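You operate a simulated robot arm through the tools that you are given. There is no shell and no other tool. Be economical: measure what you need, move in short steps, check, and stop when the job is done.

You are at the controls of a simulated robot arm. One attempt, no reset.

TASK
Stack the 44 mm sight glass ring from the packing bench on top of the 60 mm sight glass ring.
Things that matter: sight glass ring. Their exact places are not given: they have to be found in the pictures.

It is judged by the outcome, as a careful person would: the job done as asked, and still so three seconds after it is handed in. It fails if anything else is knocked over, pushed out of place, dropped, spilled or broken.

THE ROBOT
A 7-joint arm with a two-finger parallel gripper on a trunk, on a base that drives. Base frame: it is fixed to the floor where the robot stands at the start and does not move with it; the origin is under the middle of the robot, x ahead of it, y to its left, z up. Units: cm, degrees, N and s.
With the tool pointing down near the work surface it reaches from about 48 to 92 cm from the robot's upright axis, wherever it stands. Its first joint turns from -115.0 to 115.0 degrees. Payload 3.91 kg.
The tool frame sits at the grasp point between the pads (the TCP): z along the fingers, y along the line on which they close. The tips reach 3 cm beyond it. Largest opening 11 cm; finger width 2, thickness 1; the body of the gripper, 4.8 by 11.2 cm, starts 5.5 cm behind the TCP.
Orientation is that of the tool frame in the base frame, as a unit quaternion [x, y, z, w]. With the fingers straight down and closing along the base's y, the tool's x points along the base's -x, its y along +y and its z along -z.

THE INTERFACE
- The arm moves only by the tool apply_moves. Its argument "series" is a list of rows, each an object (a shift or turn left out is 0, a gripper value left out holds the last) with "travel": the shift along the tool's x, y, z in cm, a list of three; "rot": the turn, a rotation vector about the tool's x, y, z in rad, a list of three. In form: [{"travel": [tx, ty, tz], "rot": [wx, wy, wz]}, ...]. A call has 1 to 12 rows; each row shifts and turns the commanded pose from where the row before left it, along the tool's axes as they then stand. "fingers" is the finger opening in cm, from 0 to 11, set as the call begins (left out, the last holds). Rows are played at 5 a second. More than 5 cm and 8.6 degrees between two rows, or a gripper value outside its range, and nothing of the call is played. Where a pose cannot be reached the arm comes as near as it can. A force on the tool above 40 N (or 10 N above the force at the start of the call, whichever is more), or a blocked arm, ends the call early, and 0.2 s more pass. Each finger travels about 15.3 cm/s and halts on what it meets, pressing with about 29 N; the grip force reading is that of the motor and also rises with nothing between the fingers. The clock runs only during rows and for 0.2 s after the last one: add rows that do not move to give the fingers time. The reply holds the time, the measured pose of the TCP, the force on the tool along the base axes, the opening and the grip force, in the units named above and with some noise.
- Cameras (640 x 400 px; columns grow to the right, rows downward): "scene" is now at [22.32, 16.29, 134.27]; the picture's right is [-0.48, -0.88, 0.00], its down [-0.47, 0.26, -0.84] and it looks along [0.74, -0.40, -0.54] (base axes); focal length 264 px, centre (320, 200). "wrist" rides on the gripper at [7.2, 1.7, -10.3] in the tool frame; the picture's right is [-0.23, 0.97, 0.00], its down [-0.76, -0.18, -0.62] and it looks along [-0.61, -0.14, 0.78] (tool axes); focal length 222 px, centre (320, 200).
- camera(camera): a new picture of that camera. The clock stands still meanwhile.
- lift_body(by): slides the trunk up (or, below 0, down) by that many cm; the arm and the scene camera ride with it, the base frame stays. It gives what a move gives, with no picture.
- roll_base(legs): drives the robot by 1 to 6 legs, each [ahead, left, turn to the left] in cm, cm and degrees, along the robot's own axes; the way and the turn of a leg run together, so that a leg with both is an arc; at most 150 cm and 180 degrees a leg. The arm and the cameras ride along, it lands a little off, and it stops where it bumps. It gives what a move gives.
- pan_tilt(pan, tilt): turns the head with the scene camera to pan (to the left, within 80 degrees either way) and tilt (down, from -29 to 69), counted from straight ahead of the robot. It gives what a move gives.
- locate(camera, pixels): there is no depth. For up to 12 entries [column, row, z] of the newest picture of that camera ("zoom" is the newest enlarged one), the place [x, y] in the base frame at which the ray of that pixel passes the height z, good to about 0.2 cm. The clock stands still meanwhile.
- close_up(camera, box): a new picture of the part [left, top, right, bottom] of that camera's present view, enlarged. The clock stands still meanwhile.
- hand_in(): hands the job in; it is judged then, once.

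Keep the steps short. Do not move on a guess: measure, check each grasp and each placing, and mend mistakes. In all there are 80 turns and 68 pictures (those below and enlarged ones count). Leave the gripper open and the arm clear of the work at the hand-in unless told otherwise, and finish with a single line.

The tools are called after ">>>" as a command line: name --argument value ..., lists and objects as JSON in quotes. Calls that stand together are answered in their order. apply_moves: Moves the arm, as the interface text tells. Its arguments: {"type":"object","properties":{"series":{"type":"array"},"fingers":{"type":"number"}},"required":["series"]} The other tools are called the same way: lift_body (by) slides the trunk up or down; roll_base (legs) drives the base; pan_tilt (pan, tilt) turns the head that bears the scene camera; camera (camera) takes a picture; locate (camera, pixels) gives the place at which the rays of pixels pass given heights; close_up (camera, box) takes an enlarged picture of a part of a camera's view; hand_in () hands the job in.

At the start:

```text
time_s: 0.0
tcp_pos: [52.58, 10.29, 114.58]
tcp_rot: [0.0, 1.0, 0.0, 0.0]
contact_force: [-0.3, 0.3, 1.3]
opening: 11.0
grasp_force: 0.0
trunk travel left (down, up): [-67.5, 31.5]
robot x, y, heading: [0.42, -0.07, -0.0]
head pan, tilt: [-28.6, 32.5]
```

scene: 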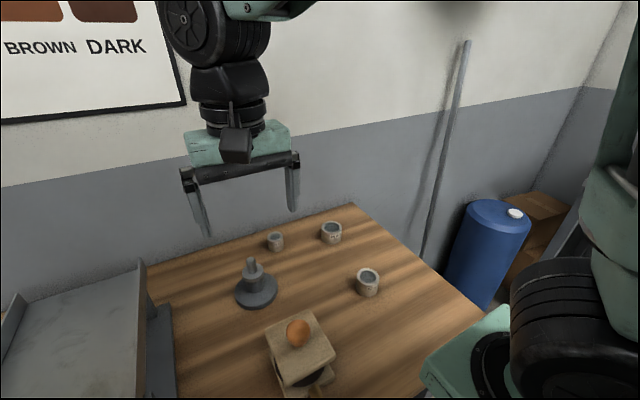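
wrist: 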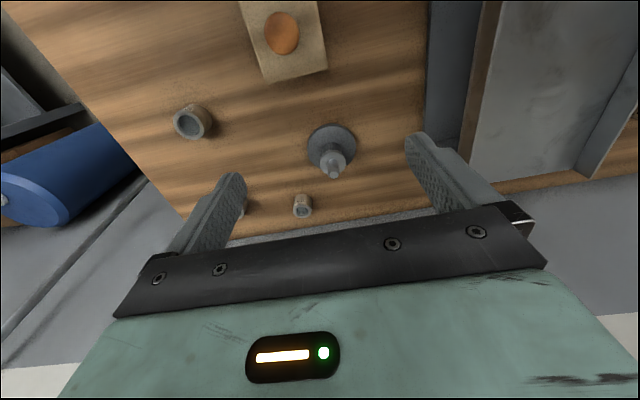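

I see three ring-like parts in the scene picture, near (275,241), (331,232) and (368,283). I'll enlarge that part to tell them apart.

>>> close_up --camera "scene" --box '[230, 205, 410, 318]'

```text
3.54 times, centred on (320, 262) of scene
```

zoom: 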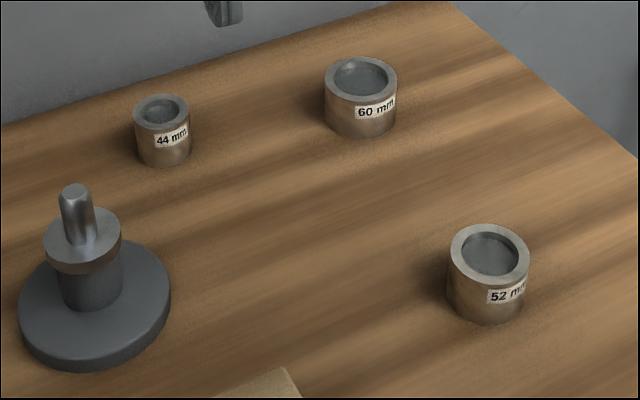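

The labels are readable: 44 mm at zoom (162,130), 60 mm at (361,95) and 52 mm at (489,270). I'll measure the edges at several heights.

>>> locate --camera "zoom" --pixels '[[163, 167, 82], [362, 138, 82], [134, 113, 86], [190, 110, 86], [324, 80, 86], [397, 78, 86], [332, 78, 86], [388, 78, 86], [162, 95, 86], [162, 125, 86], [361, 56, 86], [361, 101, 86]]'

>>> pan_tilt --pan -10 --tilt 40

```text
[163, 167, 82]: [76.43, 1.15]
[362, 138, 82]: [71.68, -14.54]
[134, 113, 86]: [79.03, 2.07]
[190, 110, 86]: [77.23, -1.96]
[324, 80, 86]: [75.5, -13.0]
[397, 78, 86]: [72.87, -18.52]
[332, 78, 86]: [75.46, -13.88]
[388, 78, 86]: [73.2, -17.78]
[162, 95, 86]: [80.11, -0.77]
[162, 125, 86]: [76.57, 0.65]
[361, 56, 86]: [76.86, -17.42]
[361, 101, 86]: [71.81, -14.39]
```

```text
time_s: 0.8
tcp_pos: [52.6, 10.24, 114.49]
tcp_rot: [0.0, 1.0, 0.0, 0.0]
contact_force: [-0.5, -0.6, 0.3]
opening: 11.01
grasp_force: 0.0
trunk travel left (down, up): [-67.5, 31.5]
robot x, y, heading: [0.17, 0.09, -0.2]
head pan, tilt: [-10.0, 40.0]
```

At z=86 the outer diameters come out at about 4.4 and 6.1 cm. The 60's bore looks like about 4.5 cm, which is close to the smaller ring's outside, so I need a view from above. I'll move the arm high over to the 60 ring.

>>> apply_moves --series '[{"travel": [-2.71, -3.02, 1.0]}, {"travel": [-2.71, -3.02, 1.0]}, {"travel": [-2.71, -3.02, 1.0]}, {"travel": [-2.71, -3.02, 1.0]}, {"travel": [-2.71, -3.02, 1.0]}, {"travel": [-2.71, -3.02, 1.0]}, {"travel": [-2.71, -3.02, 1.0]}, {"travel": [-2.71, -3.02, 1.0]}, {"travel": [-2.71, -3.02, 1.0]}, {"travel": [0, 0, 0]}]' --fingers 11

>>> camera --camera "wrist"

>>> camera --camera "scene"

```text
time_s: 3.0
tcp_pos: [77.07, -17.02, 105.83]
tcp_rot: [0.0, 1.0, 0.0, 0.0]
contact_force: [-0.2, 0.6, 0.3]
opening: 11.01
grasp_force: 0.0
trunk travel left (down, up): [-67.5, 31.5]
robot x, y, heading: [-0.15, 0.46, -0.2]
head pan, tilt: [-10.0, 40.0]
```

```text
64 pictures are left
```

wrist: 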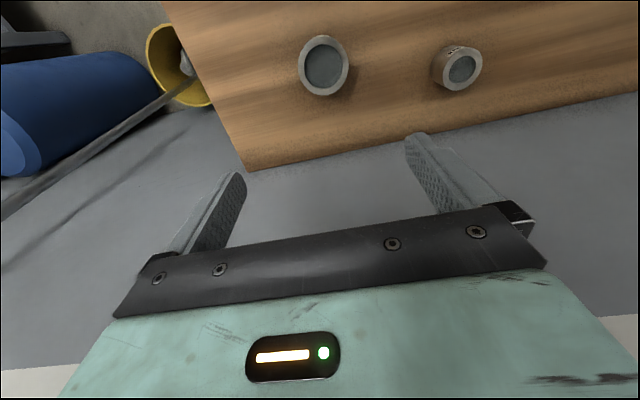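

```text
63 pictures are left
```

scene: 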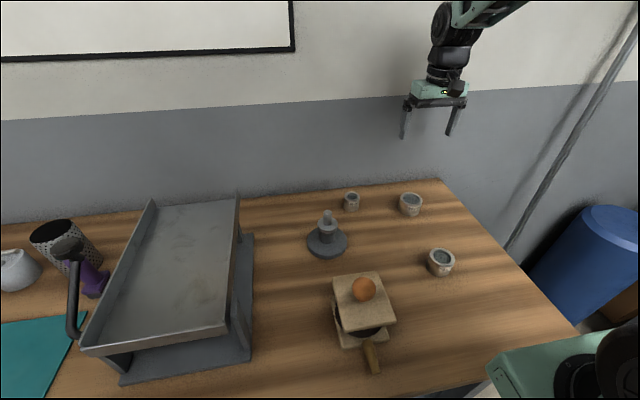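

From above both bores look grey inside. I'll enlarge each ring in the wrist view.

>>> close_up --camera "wrist" --box '[275, 10, 515, 160]'

>>> close_up --camera "wrist" --box '[284, 25, 364, 75]'

```text
2.67 times, centred on (395, 85) of wrist
```

zoom: 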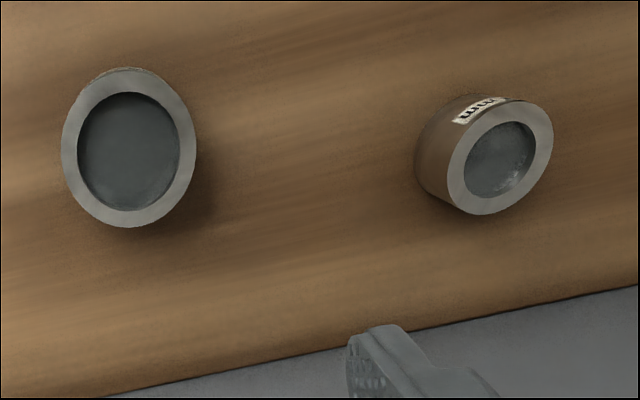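

```text
8.00 times, centred on (324, 50) of wrist
```

zoom: 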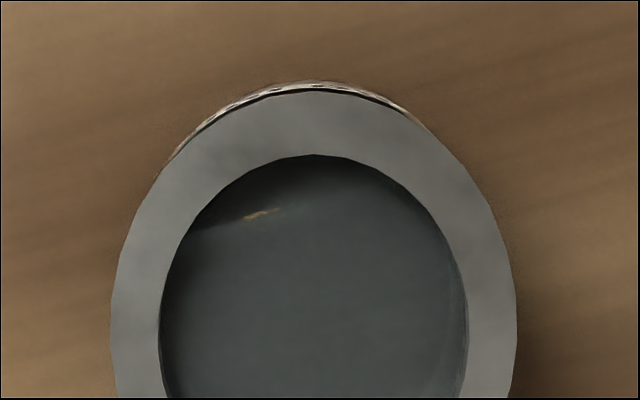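

I need the heights and diameters. I'll locate the rim centres and edges from the wrist picture at two heights and compare with the first view.

>>> locate --camera "wrist" --pixels '[[323.5, 65.1, 84], [323.5, 65.1, 86], [323.5, 65.1, 88], [462.8, 68.9, 84], [462.8, 68.9, 86], [462.8, 68.9, 88], [298, 66.3, 86], [348.6, 66.3, 86], [323.5, 35.5, 86], [323.5, 95, 86]]'

>>> close_up --camera "scene" --box '[330, 180, 434, 245]'

```text
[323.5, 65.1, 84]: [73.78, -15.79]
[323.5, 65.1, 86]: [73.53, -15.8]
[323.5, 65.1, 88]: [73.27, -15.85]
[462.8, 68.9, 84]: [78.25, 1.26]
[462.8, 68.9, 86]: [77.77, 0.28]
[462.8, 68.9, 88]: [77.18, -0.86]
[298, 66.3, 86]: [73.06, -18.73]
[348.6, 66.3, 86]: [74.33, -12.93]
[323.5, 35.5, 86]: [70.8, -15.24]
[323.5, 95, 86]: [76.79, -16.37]
```

```text
6.15 times, centred on (382, 212) of scene
```

zoom: 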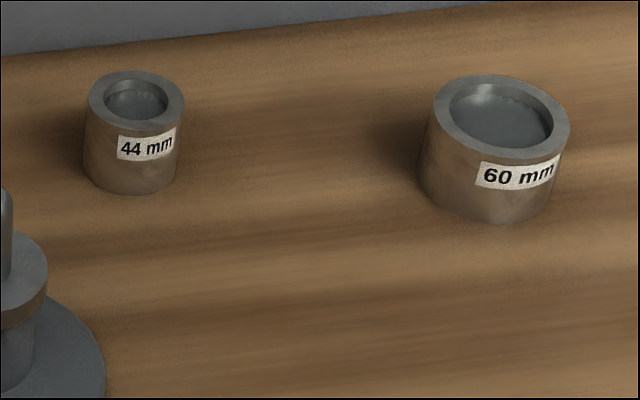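

The second scene view shows shallow floors in the bores and visible bases. I'll measure top and base fronts here.

>>> locate --camera "zoom" --pixels '[[133, 196, 82], [136, 135, 85.5], [136, 135, 86], [136, 135, 86.5], [87, 104, 86], [184, 104, 86], [498, 225, 82], [500, 163, 85.5], [500, 163, 86], [434, 120, 86], [571, 122, 86], [136, 70, 86]]'

>>> locate --camera "zoom" --pixels '[[500, 75, 86], [450, 115, 86], [553, 118, 86], [104, 103, 86], [168, 103, 86], [500, 152, 86], [500, 83, 86], [500, 163, 85]]'

```text
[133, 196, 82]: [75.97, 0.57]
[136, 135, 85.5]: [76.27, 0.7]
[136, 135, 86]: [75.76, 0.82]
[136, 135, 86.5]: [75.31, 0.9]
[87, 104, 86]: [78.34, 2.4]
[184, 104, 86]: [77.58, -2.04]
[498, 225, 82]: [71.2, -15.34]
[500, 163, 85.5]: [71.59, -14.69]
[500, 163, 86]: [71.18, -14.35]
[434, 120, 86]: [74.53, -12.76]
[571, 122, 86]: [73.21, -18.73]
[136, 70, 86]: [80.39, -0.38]
```

```text
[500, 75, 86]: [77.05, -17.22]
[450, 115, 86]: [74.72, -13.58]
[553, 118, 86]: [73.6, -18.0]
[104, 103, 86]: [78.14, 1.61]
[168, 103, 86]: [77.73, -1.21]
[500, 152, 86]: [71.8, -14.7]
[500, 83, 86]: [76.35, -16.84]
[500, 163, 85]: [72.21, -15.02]
```

Both tops are at about z=86. The outer diameters are about 4.4 and 6.0, with the 60's bore about 4.55 and a shallow floor, so the placing must be well centred. I'll put the 44 ring at the same wrist pixel (323.5,65.1) where the 60 ring sits now, which gives me an accurate offset between them.

>>> apply_moves --series '[{"travel": [-1.06, 4.02, 0]}, {"travel": [-1.06, 4.02, 0]}, {"travel": [-1.06, 4.02, 0]}, {"travel": [-1.06, 4.02, 0]}, {"travel": [0, 0, 0]}, {"travel": [0, 0, 0]}]'

>>> camera --camera "wrist"

>>> close_up --camera "wrist" --box '[276, 35, 372, 95]'

```text
time_s: 4.4
tcp_pos: [81.08, -0.53, 105.69]
tcp_rot: [-0.001, 1.0, 0.0, -0.001]
contact_force: [-0.1, 0.1, 0.0]
opening: 11.0
grasp_force: 0.2
trunk travel left (down, up): [-67.5, 31.5]
robot x, y, heading: [0.22, 0.03, -0.0]
head pan, tilt: [-10.0, 40.0]
```

```text
59 pictures are left
```

wrist: 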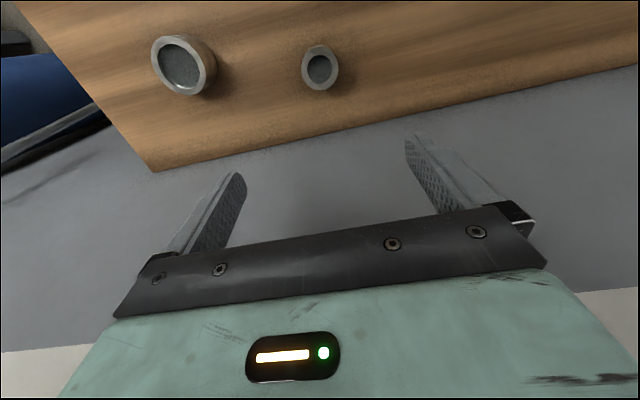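

```text
6.67 times, centred on (324, 65) of wrist
```

zoom: 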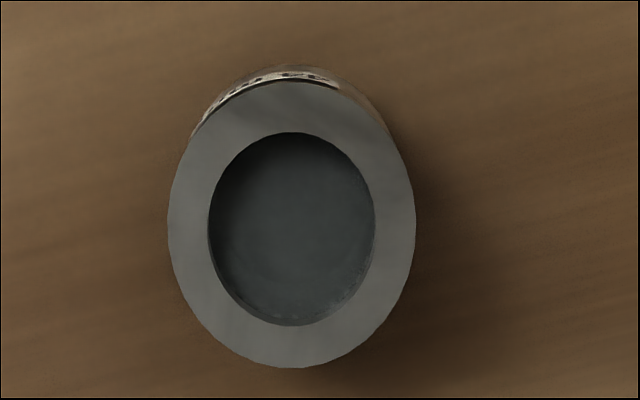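

The 44 rim centre is at zoom (291.5,225). I'll locate its centre and edges.

>>> locate --camera "zoom" --pixels '[[291.5, 225, 86], [168, 225, 86], [415, 225, 86], [291.5, 81, 86], [291.5, 368, 86], [291.5, 225, 85], [320, 200, 86]]'

>>> locate --camera "wrist" --pixels '[[184, 65, 86], [323.5, 65.1, 86]]'

>>> apply_moves --series '[{"travel": [0, 0, 0]}]'

```text
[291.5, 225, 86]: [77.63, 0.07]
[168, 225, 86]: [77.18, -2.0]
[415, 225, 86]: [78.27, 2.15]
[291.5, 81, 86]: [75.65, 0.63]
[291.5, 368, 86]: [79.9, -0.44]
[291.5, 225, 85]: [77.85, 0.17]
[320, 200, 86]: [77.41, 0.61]
```

```text
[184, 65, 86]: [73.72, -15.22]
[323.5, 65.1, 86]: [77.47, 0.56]
```

```text
time_s: 4.8
tcp_pos: [80.96, -0.64, 105.73]
tcp_rot: [0.0, 1.0, 0.0, 0.0]
contact_force: [-0.6, 0.0, 1.8]
opening: 11.03
grasp_force: 0.0
trunk travel left (down, up): [-67.5, 31.5]
robot x, y, heading: [-0.5, -0.05, 0.2]
head pan, tilt: [-10.0, 40.0]
```

The 44 ring is centred at about (77.75, 0.15). I'll hover above it with fingers at 8 cm and tips about 4 cm above its top.

>>> apply_moves --series '[{"travel": [1.1, 0.25, 0]}, {"travel": [1.1, 0.25, 3]}, {"travel": [1.1, 0.25, 3]}, {"travel": [0, 0, 3]}, {"travel": [0, 0, 3]}, {"travel": [0, 0, 0]}, {"travel": [0, 0, 0]}]' --fingers 8

>>> camera --camera "wrist"

>>> camera --camera "scene"

```text
time_s: 6.4
tcp_pos: [78.16, 0.12, 93.66]
tcp_rot: [0.0, 1.0, -0.001, 0.0]
contact_force: [-0.3, 0.1, -0.7]
opening: 7.99
grasp_force: 0.1
trunk travel left (down, up): [-67.5, 31.5]
robot x, y, heading: [-0.15, 0.17, 0.1]
head pan, tilt: [-10.0, 40.0]
```

```text
57 pictures are left
```

wrist: 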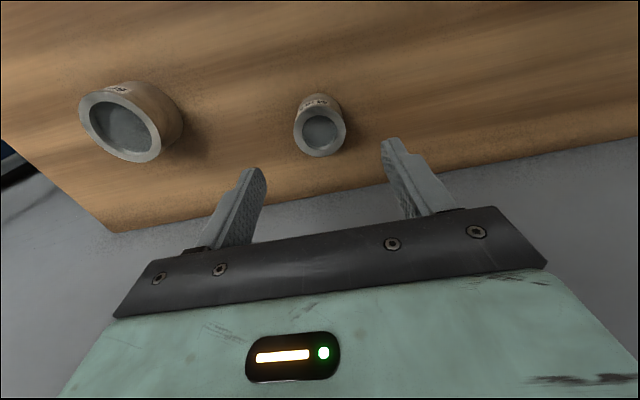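

```text
56 pictures are left
```

scene: 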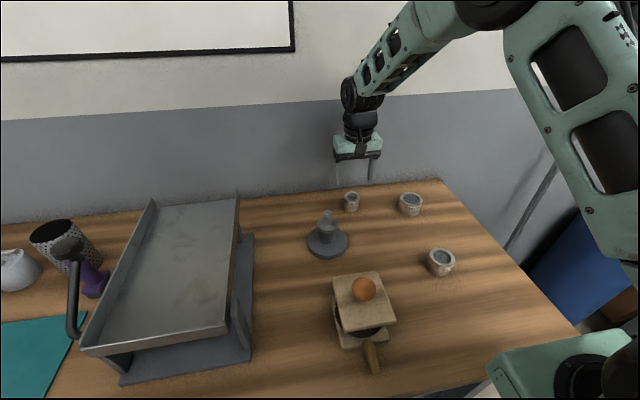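

>>> close_up --camera "wrist" --box '[256, 85, 384, 165]'

>>> close_up --camera "wrist" --box '[64, 75, 192, 155]'

```text
5.00 times, centred on (320, 125) of wrist
```

zoom: 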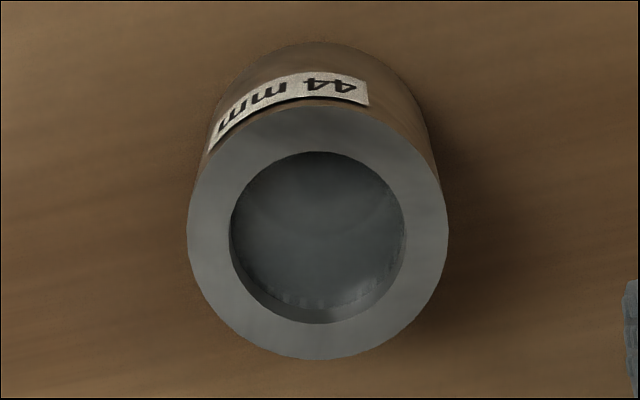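

```text
5.00 times, centred on (128, 115) of wrist
```

zoom: 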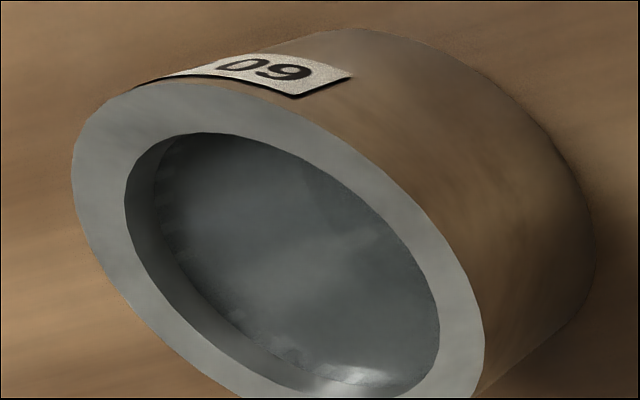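

The 44 rim is clear, with edges at wrist columns 293.4–345.6 and centre (319.5,131.8). I'll locate it.

>>> locate --camera "wrist" --pixels '[[319.5, 131.8, 86], [319.5, 131.8, 85.8], [293.4, 132, 86], [345.6, 132, 86], [319.5, 106.4, 86], [319.5, 157, 86], [317, 93.2, 82], [96.5, 113.5, 86], [146.5, 140.5, 86], [121.5, 127, 86]]'

```text
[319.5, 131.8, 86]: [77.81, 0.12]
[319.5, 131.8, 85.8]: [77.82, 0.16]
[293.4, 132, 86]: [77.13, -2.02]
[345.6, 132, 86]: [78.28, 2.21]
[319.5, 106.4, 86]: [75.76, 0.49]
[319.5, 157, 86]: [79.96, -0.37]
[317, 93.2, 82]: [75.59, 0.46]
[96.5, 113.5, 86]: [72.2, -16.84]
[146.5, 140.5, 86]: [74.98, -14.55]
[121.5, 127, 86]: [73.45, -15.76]
```

The 44 centre is (77.83, 0.12), with the TCP at (78.16, 0.12). I'll shift 0.25 in −x and go down 6.8, which puts the tips at about z=83.9, clear of the bench and 1.9 above the ring's base.

>>> apply_moves --series '[{"travel": [0.25, 0, 1.8]}, {"travel": [0, 0, 2.5]}, {"travel": [0, 0, 2.5]}, {"travel": [0, 0, 0]}, {"travel": [0, 0, 0]}]'

>>> camera --camera "wrist"

```text
time_s: 7.6
tcp_pos: [77.71, 0.12, 86.66]
tcp_rot: [0.0, 1.0, 0.0, 0.0]
contact_force: [0.9, -0.3, -0.1]
opening: 8.02
grasp_force: 0.0
trunk travel left (down, up): [-67.5, 31.5]
robot x, y, heading: [-0.03, -0.36, 0.1]
head pan, tilt: [-10.0, 40.0]
```

```text
53 pictures are left
```

wrist: 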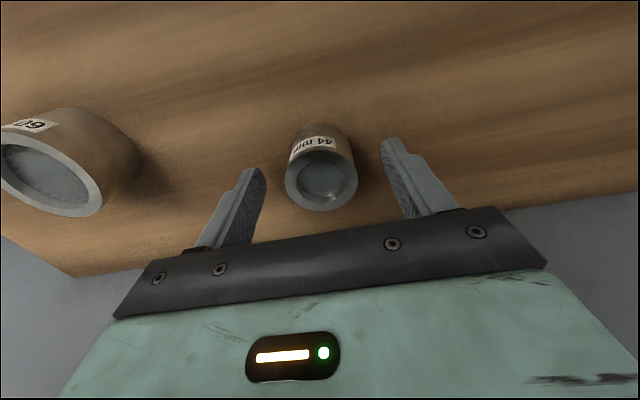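

The ring sits between the pads, roughly centred, at wrist (321,178). I'll close on it.

>>> apply_moves --series '[{"travel": [0, 0, 0]}, {"travel": [0, 0, 0]}, {"travel": [0, 0, 0]}]' --fingers 3.5

>>> camera --camera "wrist"

```text
time_s: 8.4
tcp_pos: [77.68, 0.04, 86.68]
tcp_rot: [0.0, 1.0, 0.0, 0.0]
contact_force: [-0.2, 0.8, 0.6]
opening: 4.3
grasp_force: 28.9
trunk travel left (down, up): [-67.5, 31.5]
robot x, y, heading: [-0.12, 0.13, -0.0]
head pan, tilt: [-10.0, 40.0]
```

```text
52 pictures are left
```

wrist: 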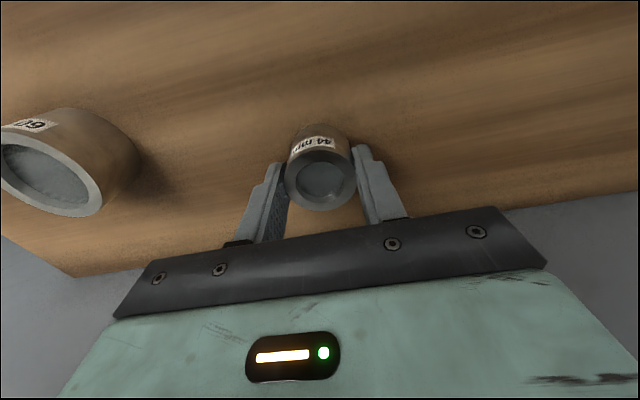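

Gripped: opening 4.3, force 28.9 N. I'll enlarge the view to fix the held ring's offset from the TCP.

>>> close_up --camera "wrist" --box '[256, 130, 384, 210]'

>>> apply_moves --series '[{"travel": [0, 0, -2.5]}, {"travel": [0, 0, -2.5]}, {"travel": [0, 0, -3]}, {"travel": [0, 0, 0]}, {"travel": [0, 0, 0]}]'

>>> close_up --camera "wrist" --box '[256, 130, 384, 210]'

```text
5.00 times, centred on (320, 170) of wrist
```

zoom: 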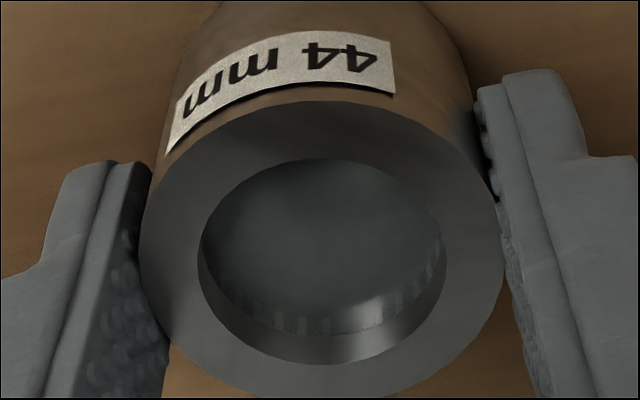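

```text
time_s: 9.6
tcp_pos: [77.46, 0.08, 94.86]
tcp_rot: [0.001, 1.0, 0.0, 0.001]
contact_force: [-0.1, 0.2, -0.3]
opening: 4.29
grasp_force: 28.7
trunk travel left (down, up): [-67.5, 31.5]
robot x, y, heading: [0.06, -0.14, -0.2]
head pan, tilt: [-10.0, 40.0]
```

```text
5.00 times, centred on (320, 170) of wrist
```

zoom: 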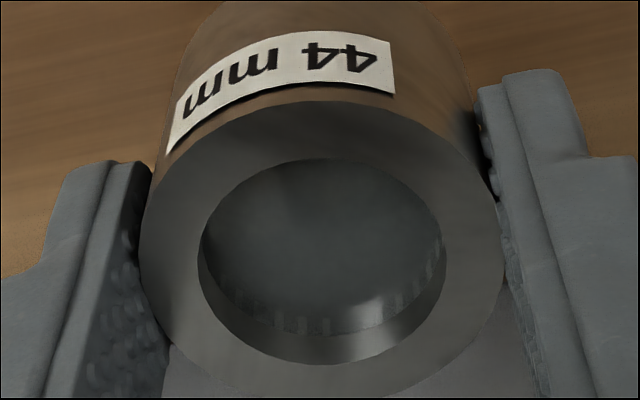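

The ring lifted without slipping; the view in the gripper is unchanged. All views agree the 60 ring is (−4.0, −15.9) from the 44's original place, so I'll carry it across by that much at this height.

>>> locate --camera "zoom" --pixels '[[139, 258, 94.15], [505, 232, 94.15], [321, 100, 94.15], [321, 397, 94.15]]'

>>> apply_moves --series '[{"travel": [1, -3.975, 0]}, {"travel": [1, -3.975, 0]}, {"travel": [1, -3.975, 0]}, {"travel": [1, -3.975, 0]}, {"travel": [0, 0, 0]}, {"travel": [0, 0, 0]}]'

>>> camera --camera "wrist"

>>> camera --camera "scene"

```text
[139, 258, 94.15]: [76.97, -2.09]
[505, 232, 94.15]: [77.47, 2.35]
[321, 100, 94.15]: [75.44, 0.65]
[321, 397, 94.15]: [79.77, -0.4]
```

```text
time_s: 11.0
tcp_pos: [73.76, -16.18, 94.73]
tcp_rot: [0.0, 1.0, 0.0, 0.0]
contact_force: [-0.8, -0.4, -0.8]
opening: 4.27
grasp_force: 28.5
trunk travel left (down, up): [-67.5, 31.5]
robot x, y, heading: [0.08, 0.02, 0.1]
head pan, tilt: [-10.0, 40.0]
```

```text
49 pictures are left
```

wrist: 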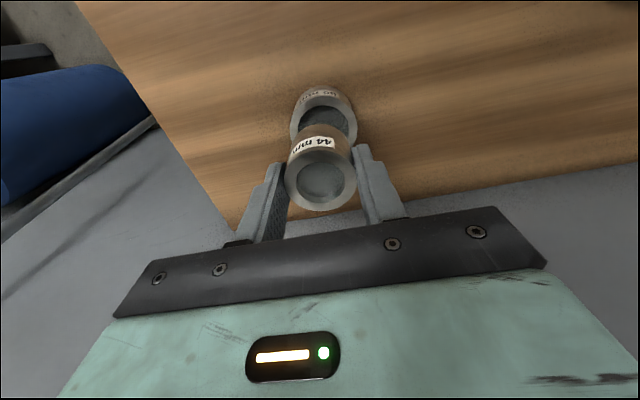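

```text
48 pictures are left
```

scene: 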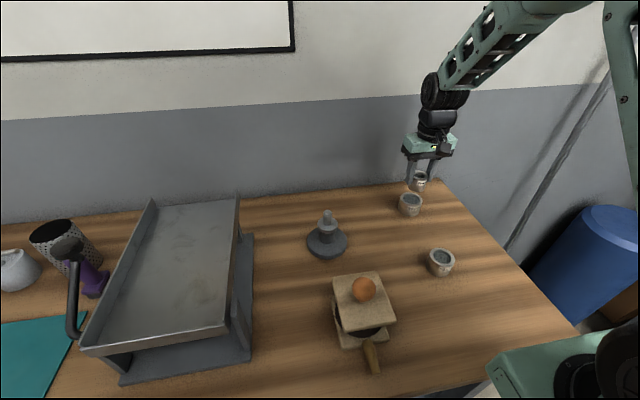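

The held ring is over the 60. I'll lower 2.5 cm, leaving its base about 1.3 above the rim, and check centring with both cameras.

>>> apply_moves --series '[{"travel": [0, 0, 1.25]}, {"travel": [0, 0, 1.25]}, {"travel": [0, 0, 0]}, {"travel": [0, 0, 0]}]'

>>> close_up --camera "wrist" --box '[248, 85, 392, 175]'

>>> close_up --camera "scene" --box '[378, 170, 442, 210]'

```text
time_s: 12.0
tcp_pos: [73.62, -15.96, 92.1]
tcp_rot: [0.0, 1.0, 0.001, 0.001]
contact_force: [-0.2, 0.7, -1.8]
opening: 4.27
grasp_force: 29.0
trunk travel left (down, up): [-67.5, 31.5]
robot x, y, heading: [-0.11, 0.08, -0.1]
head pan, tilt: [-10.0, 40.0]
```

```text
4.44 times, centred on (320, 130) of wrist
```

zoom: 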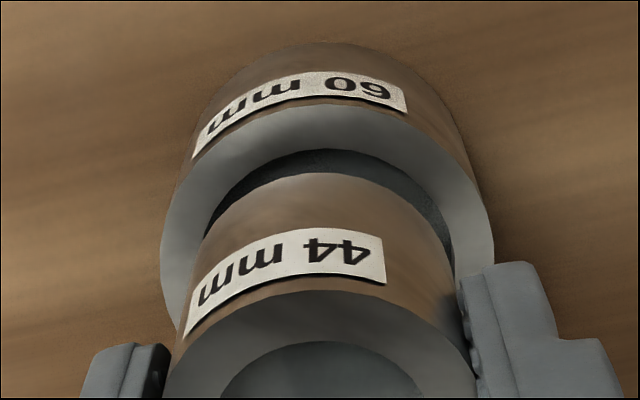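

```text
10.00 times, centred on (410, 190) of scene
```

zoom: 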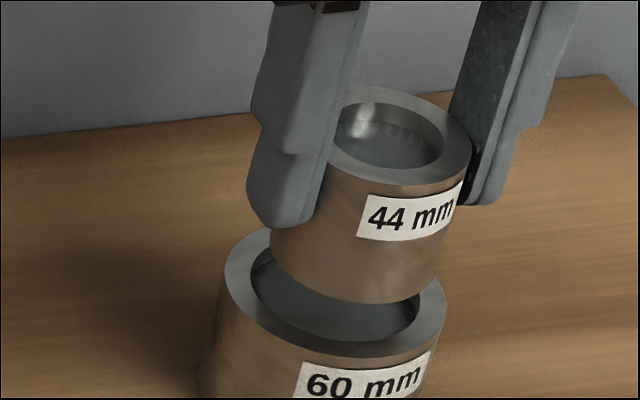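

I'll compare the held ring's rim and base against the 60's rim in both pictures.

>>> locate --camera "wrist" --pixels '[[283.8, 181.6, 91.4], [357, 176.4, 91.4], [320.2, 156, 91.4], [320.2, 209.4, 91.4], [284, 142.4, 86], [359.2, 137.9, 86], [322.3, 108.6, 86], [322.3, 118.8, 86], [321.1, 123.9, 87.4]]'

>>> locate --camera "zoom" --pixels '[[224, 275, 86], [446, 295, 86], [336, 364, 86], [358, 304, 87.4], [336, 343, 86], [270, 240, 87.4], [437, 280, 87.4], [473, 150, 91.4], [395, 186, 91.4], [392, 86, 91.4]]'

```text
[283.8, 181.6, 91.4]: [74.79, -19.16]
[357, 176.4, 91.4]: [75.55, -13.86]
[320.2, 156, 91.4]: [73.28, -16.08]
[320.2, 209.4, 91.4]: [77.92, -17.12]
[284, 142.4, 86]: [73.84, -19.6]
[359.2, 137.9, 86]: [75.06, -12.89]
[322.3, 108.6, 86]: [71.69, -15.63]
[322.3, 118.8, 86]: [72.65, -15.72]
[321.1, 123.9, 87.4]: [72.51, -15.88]
```

```text
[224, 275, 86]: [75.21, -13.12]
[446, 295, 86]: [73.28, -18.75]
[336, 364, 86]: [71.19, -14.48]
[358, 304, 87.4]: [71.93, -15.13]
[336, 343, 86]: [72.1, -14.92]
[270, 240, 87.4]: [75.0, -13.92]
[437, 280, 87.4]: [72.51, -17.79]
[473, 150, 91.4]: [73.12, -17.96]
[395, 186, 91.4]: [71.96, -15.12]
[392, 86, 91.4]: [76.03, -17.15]
```

That wrist locate used the earlier picture, taken 2.63 cm higher. I'll redo it on a fresh wrist picture.

>>> camera --camera "wrist"

>>> locate --camera "wrist" --pixels '[[283.8, 181.6, 91.4], [357, 176.4, 91.4], [320.2, 156, 91.4], [320.2, 209.4, 91.4], [284, 142.4, 86], [359.2, 137.9, 86], [322.3, 108.6, 86], [322.3, 118.8, 86], [321.1, 123.9, 87.4]]'

>>> close_up --camera "wrist" --box '[272, 95, 368, 155]'

```text
45 pictures are left
```

wrist: 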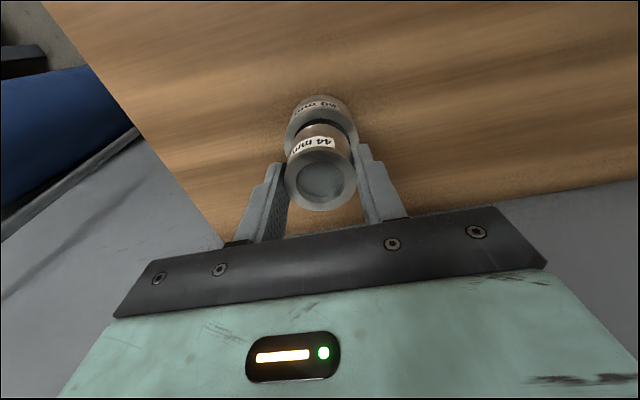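

```text
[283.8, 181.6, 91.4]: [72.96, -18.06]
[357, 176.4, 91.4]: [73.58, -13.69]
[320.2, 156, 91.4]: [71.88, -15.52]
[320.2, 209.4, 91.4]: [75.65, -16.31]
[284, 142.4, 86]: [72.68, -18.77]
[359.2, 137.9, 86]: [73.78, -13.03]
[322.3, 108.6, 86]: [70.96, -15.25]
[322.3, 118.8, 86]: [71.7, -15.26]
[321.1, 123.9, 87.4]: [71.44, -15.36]
```

```text
6.67 times, centred on (320, 125) of wrist
```

zoom: 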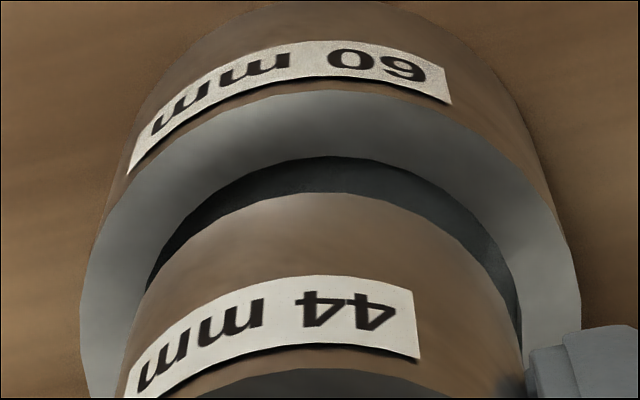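

In y the rings are aligned within about 0.1. In x the held ring seems 0.1–0.3 too near the robot. I'll shift +0.2 in x and lower 1.0 cm so the gap is small, then compare again.

>>> apply_moves --series '[{"travel": [-0.2, 0, 0.5]}, {"travel": [0, 0, 0.5]}, {"travel": [0, 0, 0]}, {"travel": [0, 0, 0]}]'

>>> close_up --camera "wrist" --box '[272, 105, 368, 165]'

>>> close_up --camera "scene" --box '[378, 175, 442, 215]'

```text
time_s: 13.0
tcp_pos: [73.92, -16.05, 91.22]
tcp_rot: [0.0, 1.0, 0.0, 0.0]
contact_force: [-0.8, -0.1, -0.7]
opening: 4.28
grasp_force: 29.4
trunk travel left (down, up): [-67.5, 31.5]
robot x, y, heading: [-0.07, -0.02, 0.0]
head pan, tilt: [-10.0, 40.0]
```

```text
6.67 times, centred on (320, 135) of wrist
```

zoom: 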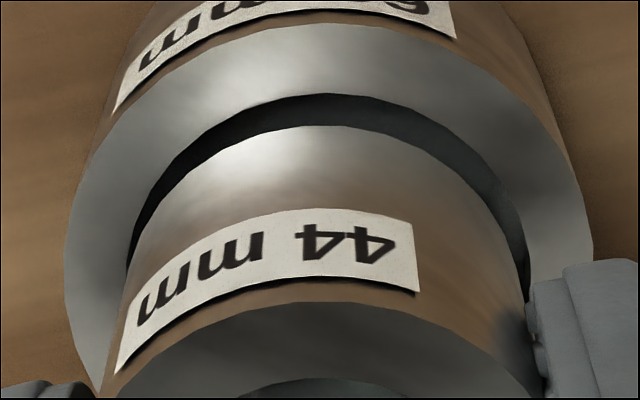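

```text
10.00 times, centred on (410, 195) of scene
```

zoom: 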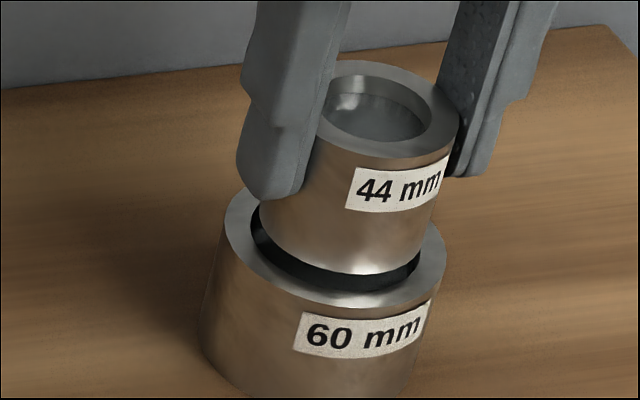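

The gap is now small and nearly centred. I'll lower another 0.35 cm, just above the rim, for the final alignment check.

>>> apply_moves --series '[{"travel": [0, 0, 0.35]}, {"travel": [0, 0, 0]}, {"travel": [0, 0, 0]}]'

>>> close_up --camera "wrist" --box '[280, 110, 360, 160]'

>>> close_up --camera "scene" --box '[394, 188, 426, 208]'

```text
time_s: 13.8
tcp_pos: [73.81, -16.11, 90.86]
tcp_rot: [0.0, 1.0, 0.001, 0.0]
contact_force: [0.0, 0.5, -0.9]
opening: 4.28
grasp_force: 28.9
trunk travel left (down, up): [-67.5, 31.5]
robot x, y, heading: [-0.44, -0.06, -0.1]
head pan, tilt: [-10.0, 40.0]
```

```text
8.00 times, centred on (320, 135) of wrist
```

zoom: 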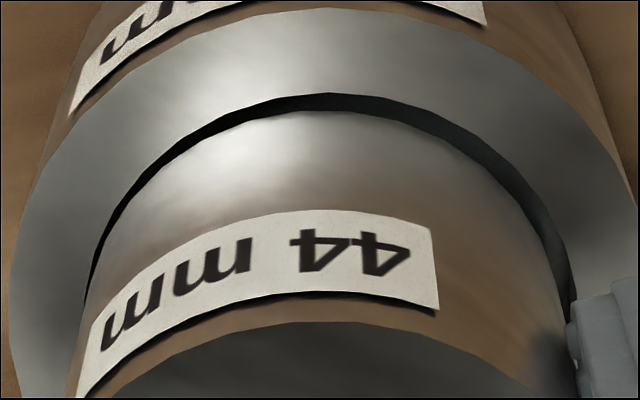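

```text
16.00 times, centred on (410, 198) of scene
```

zoom: 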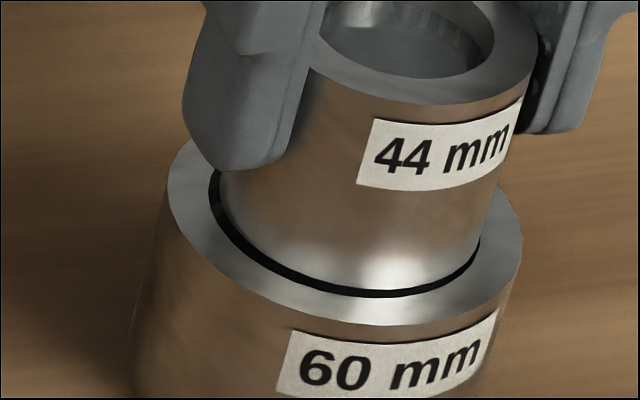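

The clearance shows as a thin, near-even gap. In both pictures it is about 0.05 cm wider on the +y side, so I'll shift +0.05 in y and lower gently, watching the force.

>>> apply_moves --series '[{"travel": [0, 0.05, 0]}, {"travel": [0, 0, 0.1]}, {"travel": [0, 0, 0.1]}, {"travel": [0, 0, 0.1]}, {"travel": [0, 0, 0]}]'

>>> close_up --camera "scene" --box '[394, 188, 426, 208]'

>>> close_up --camera "wrist" --box '[280, 110, 360, 160]'

```text
time_s: 15.0
tcp_pos: [73.84, -15.95, 90.75]
tcp_rot: [0.0, 1.0, 0.001, 0.001]
contact_force: [-2.2, -1.2, 7.7]
opening: 4.26
grasp_force: 28.9
trunk travel left (down, up): [-67.5, 31.5]
robot x, y, heading: [0.11, 0.0, -0.0]
head pan, tilt: [-10.0, 40.0]
```

```text
16.00 times, centred on (410, 198) of scene
```

zoom: 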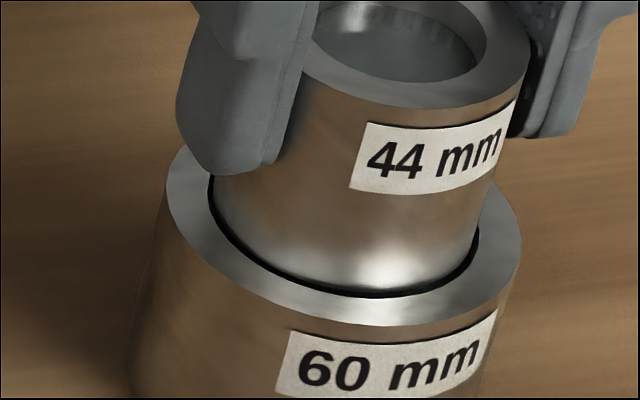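

```text
8.00 times, centred on (320, 135) of wrist
```

zoom: 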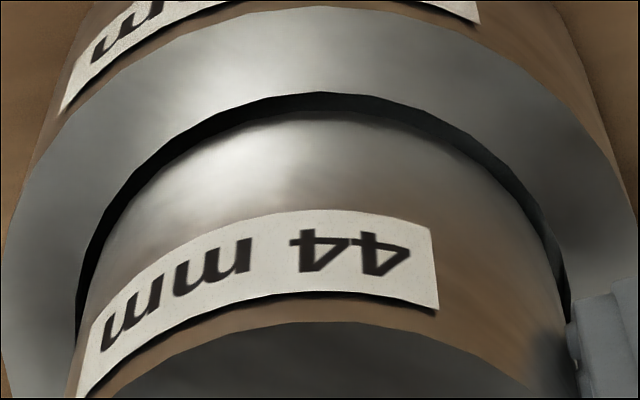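

Contact is 7.7 N at TCP z 90.75. The wrist view shows a front gap of about 0.17 cm against 0.08 expected, so the ring touches the far (+x) rim. I'll back off 0.2, shift 0.08 in −x and lower again.

>>> apply_moves --series '[{"travel": [0, 0, -0.25]}, {"travel": [0.08, 0, 0]}, {"travel": [0, 0, 0.15]}, {"travel": [0, 0, 0.15]}, {"travel": [0, 0, 0.1]}, {"travel": [0, 0, 0]}]'

>>> close_up --camera "scene" --box '[394, 188, 426, 208]'

>>> close_up --camera "wrist" --box '[280, 110, 360, 160]'

```text
time_s: 16.4
tcp_pos: [73.78, -15.92, 90.64]
tcp_rot: [0.001, 1.0, 0.0, 0.001]
contact_force: [-0.1, 0.1, 12.0]
opening: 4.3
grasp_force: 29.2
trunk travel left (down, up): [-67.5, 31.5]
robot x, y, heading: [-0.21, 0.36, -0.1]
head pan, tilt: [-10.0, 40.0]
```

```text
16.00 times, centred on (410, 198) of scene
```

zoom: 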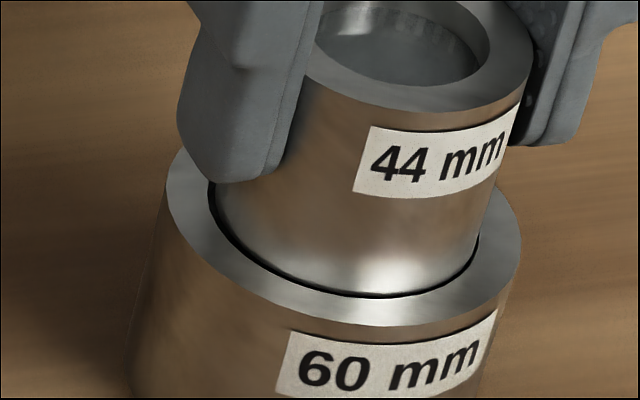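

```text
8.00 times, centred on (320, 135) of wrist
```

zoom: 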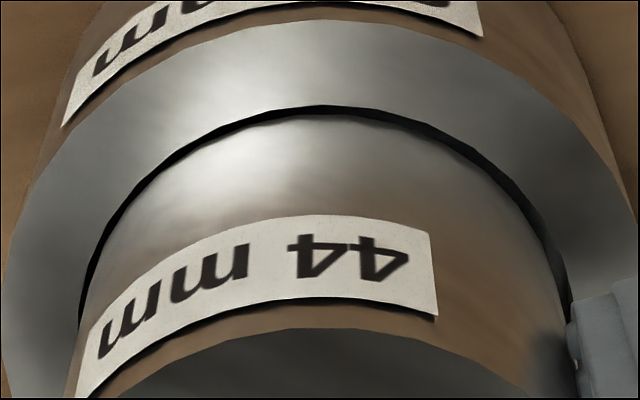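

The gap is now even all round (about 0.08–0.1 cm) and the ring presses with 12 N, so it is centred and supported. I'll ease up 0.08 to relax the force and release to a 6.5 cm opening.

>>> apply_moves --series '[{"travel": [0, 0, -0.08]}, {"travel": [0, 0, 0]}]'

>>> apply_moves --series '[{"travel": [0, 0, 0]}, {"travel": [0, 0, 0]}, {"travel": [0, 0, 0]}]' --fingers 6.5

>>> close_up --camera "scene" --box '[386, 178, 434, 208]'

>>> close_up --camera "wrist" --box '[264, 110, 376, 180]'

```text
time_s: 17.0
tcp_pos: [73.8, -16.07, 90.52]
tcp_rot: [0.0, 1.0, 0.0, -0.001]
contact_force: [1.5, -0.3, 5.5]
opening: 4.29
grasp_force: 28.7
trunk travel left (down, up): [-67.5, 31.5]
robot x, y, heading: [0.15, 0.41, -0.1]
head pan, tilt: [-10.0, 40.0]
```

```text
time_s: 17.8
tcp_pos: [73.86, -15.86, 90.66]
tcp_rot: [0.0, 1.0, 0.0, 0.0]
contact_force: [-1.2, 0.5, 0.2]
opening: 6.48
grasp_force: 0.0
trunk travel left (down, up): [-67.5, 31.5]
robot x, y, heading: [-0.01, 0.33, 0.1]
head pan, tilt: [-10.0, 40.0]
```

```text
13.33 times, centred on (410, 193) of scene
```

zoom: 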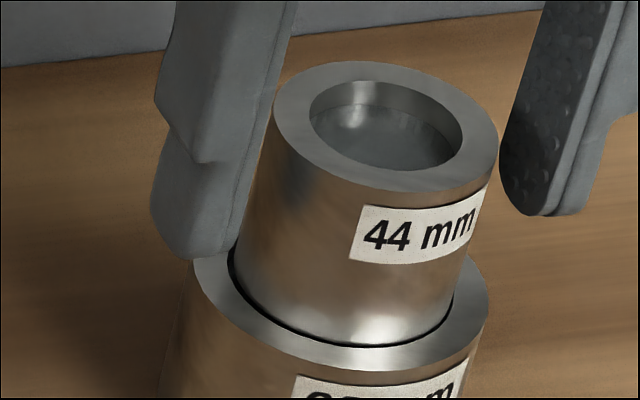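

```text
5.71 times, centred on (320, 145) of wrist
```

zoom: 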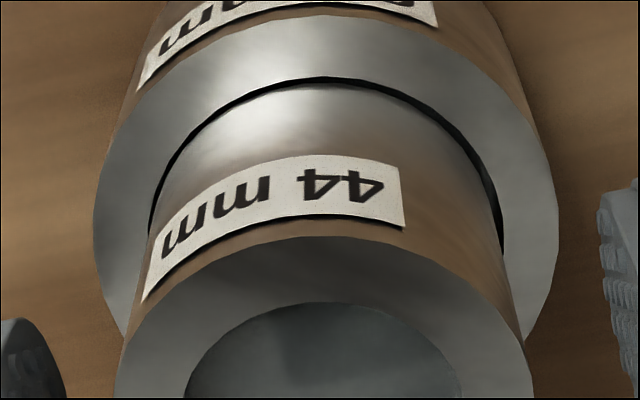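

Released; the 44 stands on the 60, centred, with the pads clear on both sides. I'll withdraw straight up and check it again.

>>> apply_moves --series '[{"travel": [0, 0, -2]}, {"travel": [0, 0, -4]}, {"travel": [0, 0, -4]}, {"travel": [0, 0, -4]}, {"travel": [0, 0, 0]}, {"travel": [0, 0, 0]}, {"travel": [0, 0, 0]}, {"travel": [0, 0, 0]}, {"travel": [0, 0, 0]}]'

>>> close_up --camera "scene" --box '[378, 175, 442, 215]'

>>> camera --camera "scene"

>>> camera --camera "wrist"

```text
time_s: 19.8
tcp_pos: [74.05, -16.06, 104.39]
tcp_rot: [0.0, 1.0, 0.0, 0.0]
contact_force: [-0.8, 0.2, -0.2]
opening: 6.52
grasp_force: 0.0
trunk travel left (down, up): [-67.5, 31.5]
robot x, y, heading: [0.55, 0.17, -0.2]
head pan, tilt: [-10.0, 40.0]
```

```text
10.00 times, centred on (410, 195) of scene
```

zoom: 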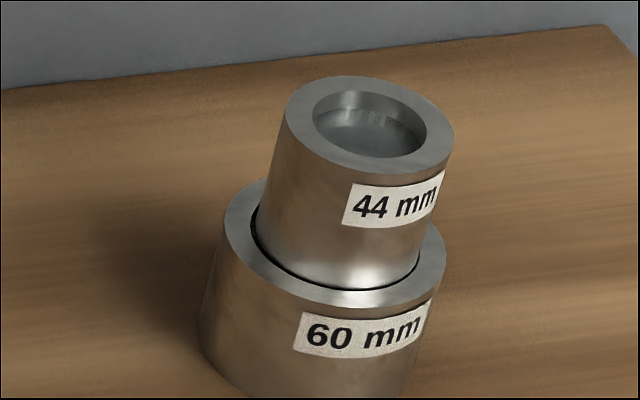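

```text
32 pictures are left
```

scene: 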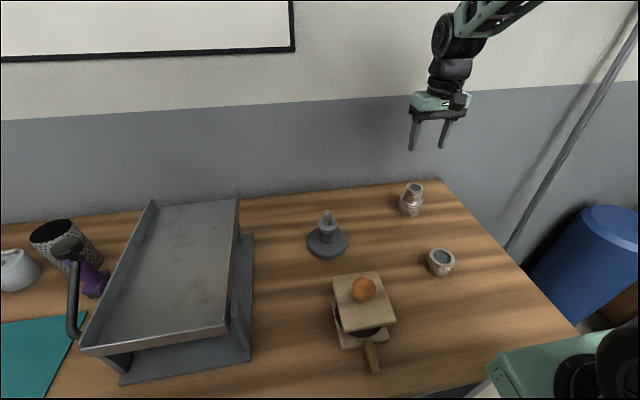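

```text
31 pictures are left
```

wrist: 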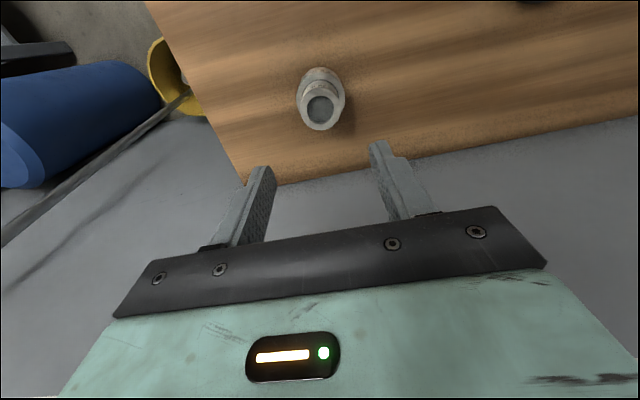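

The stack stands on its own two seconds later. The 44's sides lean in the picture just as the 60's do, so it is upright, and nothing else has moved. I'll take one last close look from the wrist to confirm it is level.

>>> close_up --camera "wrist" --box '[272, 60, 368, 120]'

>>> apply_moves --series '[{"travel": [4, 0, -1]}, {"travel": [4, 0, -1]}, {"travel": [4, 0, -1]}, {"travel": [0, 0, 0]}, {"travel": [0, 0, 0]}, {"travel": [0, 0, 0]}, {"travel": [0, 0, 0]}, {"travel": [0, 0, 0]}, {"travel": [0, 0, 0]}, {"travel": [0, 0, 0]}]' --fingers 11

>>> close_up --camera "scene" --box '[378, 175, 442, 215]'

```text
6.67 times, centred on (320, 90) of wrist
```

zoom: 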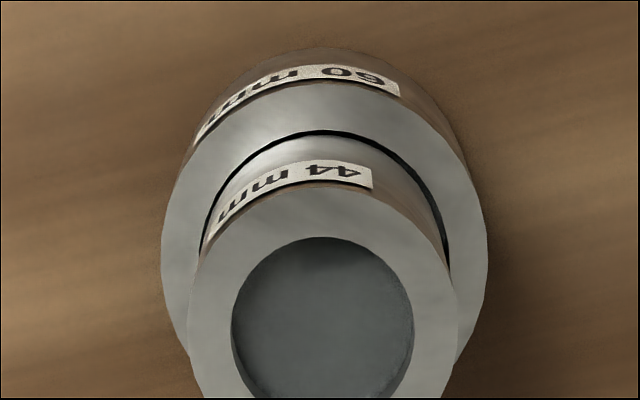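

```text
time_s: 22.0
tcp_pos: [61.89, -15.85, 107.44]
tcp_rot: [0.0, 1.0, 0.0, 0.0]
contact_force: [0.1, -0.9, -0.1]
opening: 11.01
grasp_force: 0.0
trunk travel left (down, up): [-67.5, 31.5]
robot x, y, heading: [0.11, -0.31, -0.0]
head pan, tilt: [-10.0, 40.0]
```

```text
10.00 times, centred on (410, 195) of scene
```

zoom: 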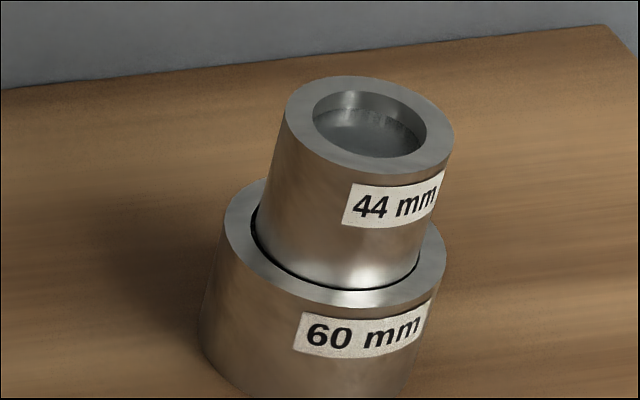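

The stack looks the same after more than 4 s. It is centred and level, the gripper is open and the arm is clear, so I'm handing in.

>>> hand_in

```text
The job is handed in.
```

The 44 mm sight glass ring is standing centred on top of the 60 mm ring, nothing else was disturbed, and the gripper is open with the arm clear.
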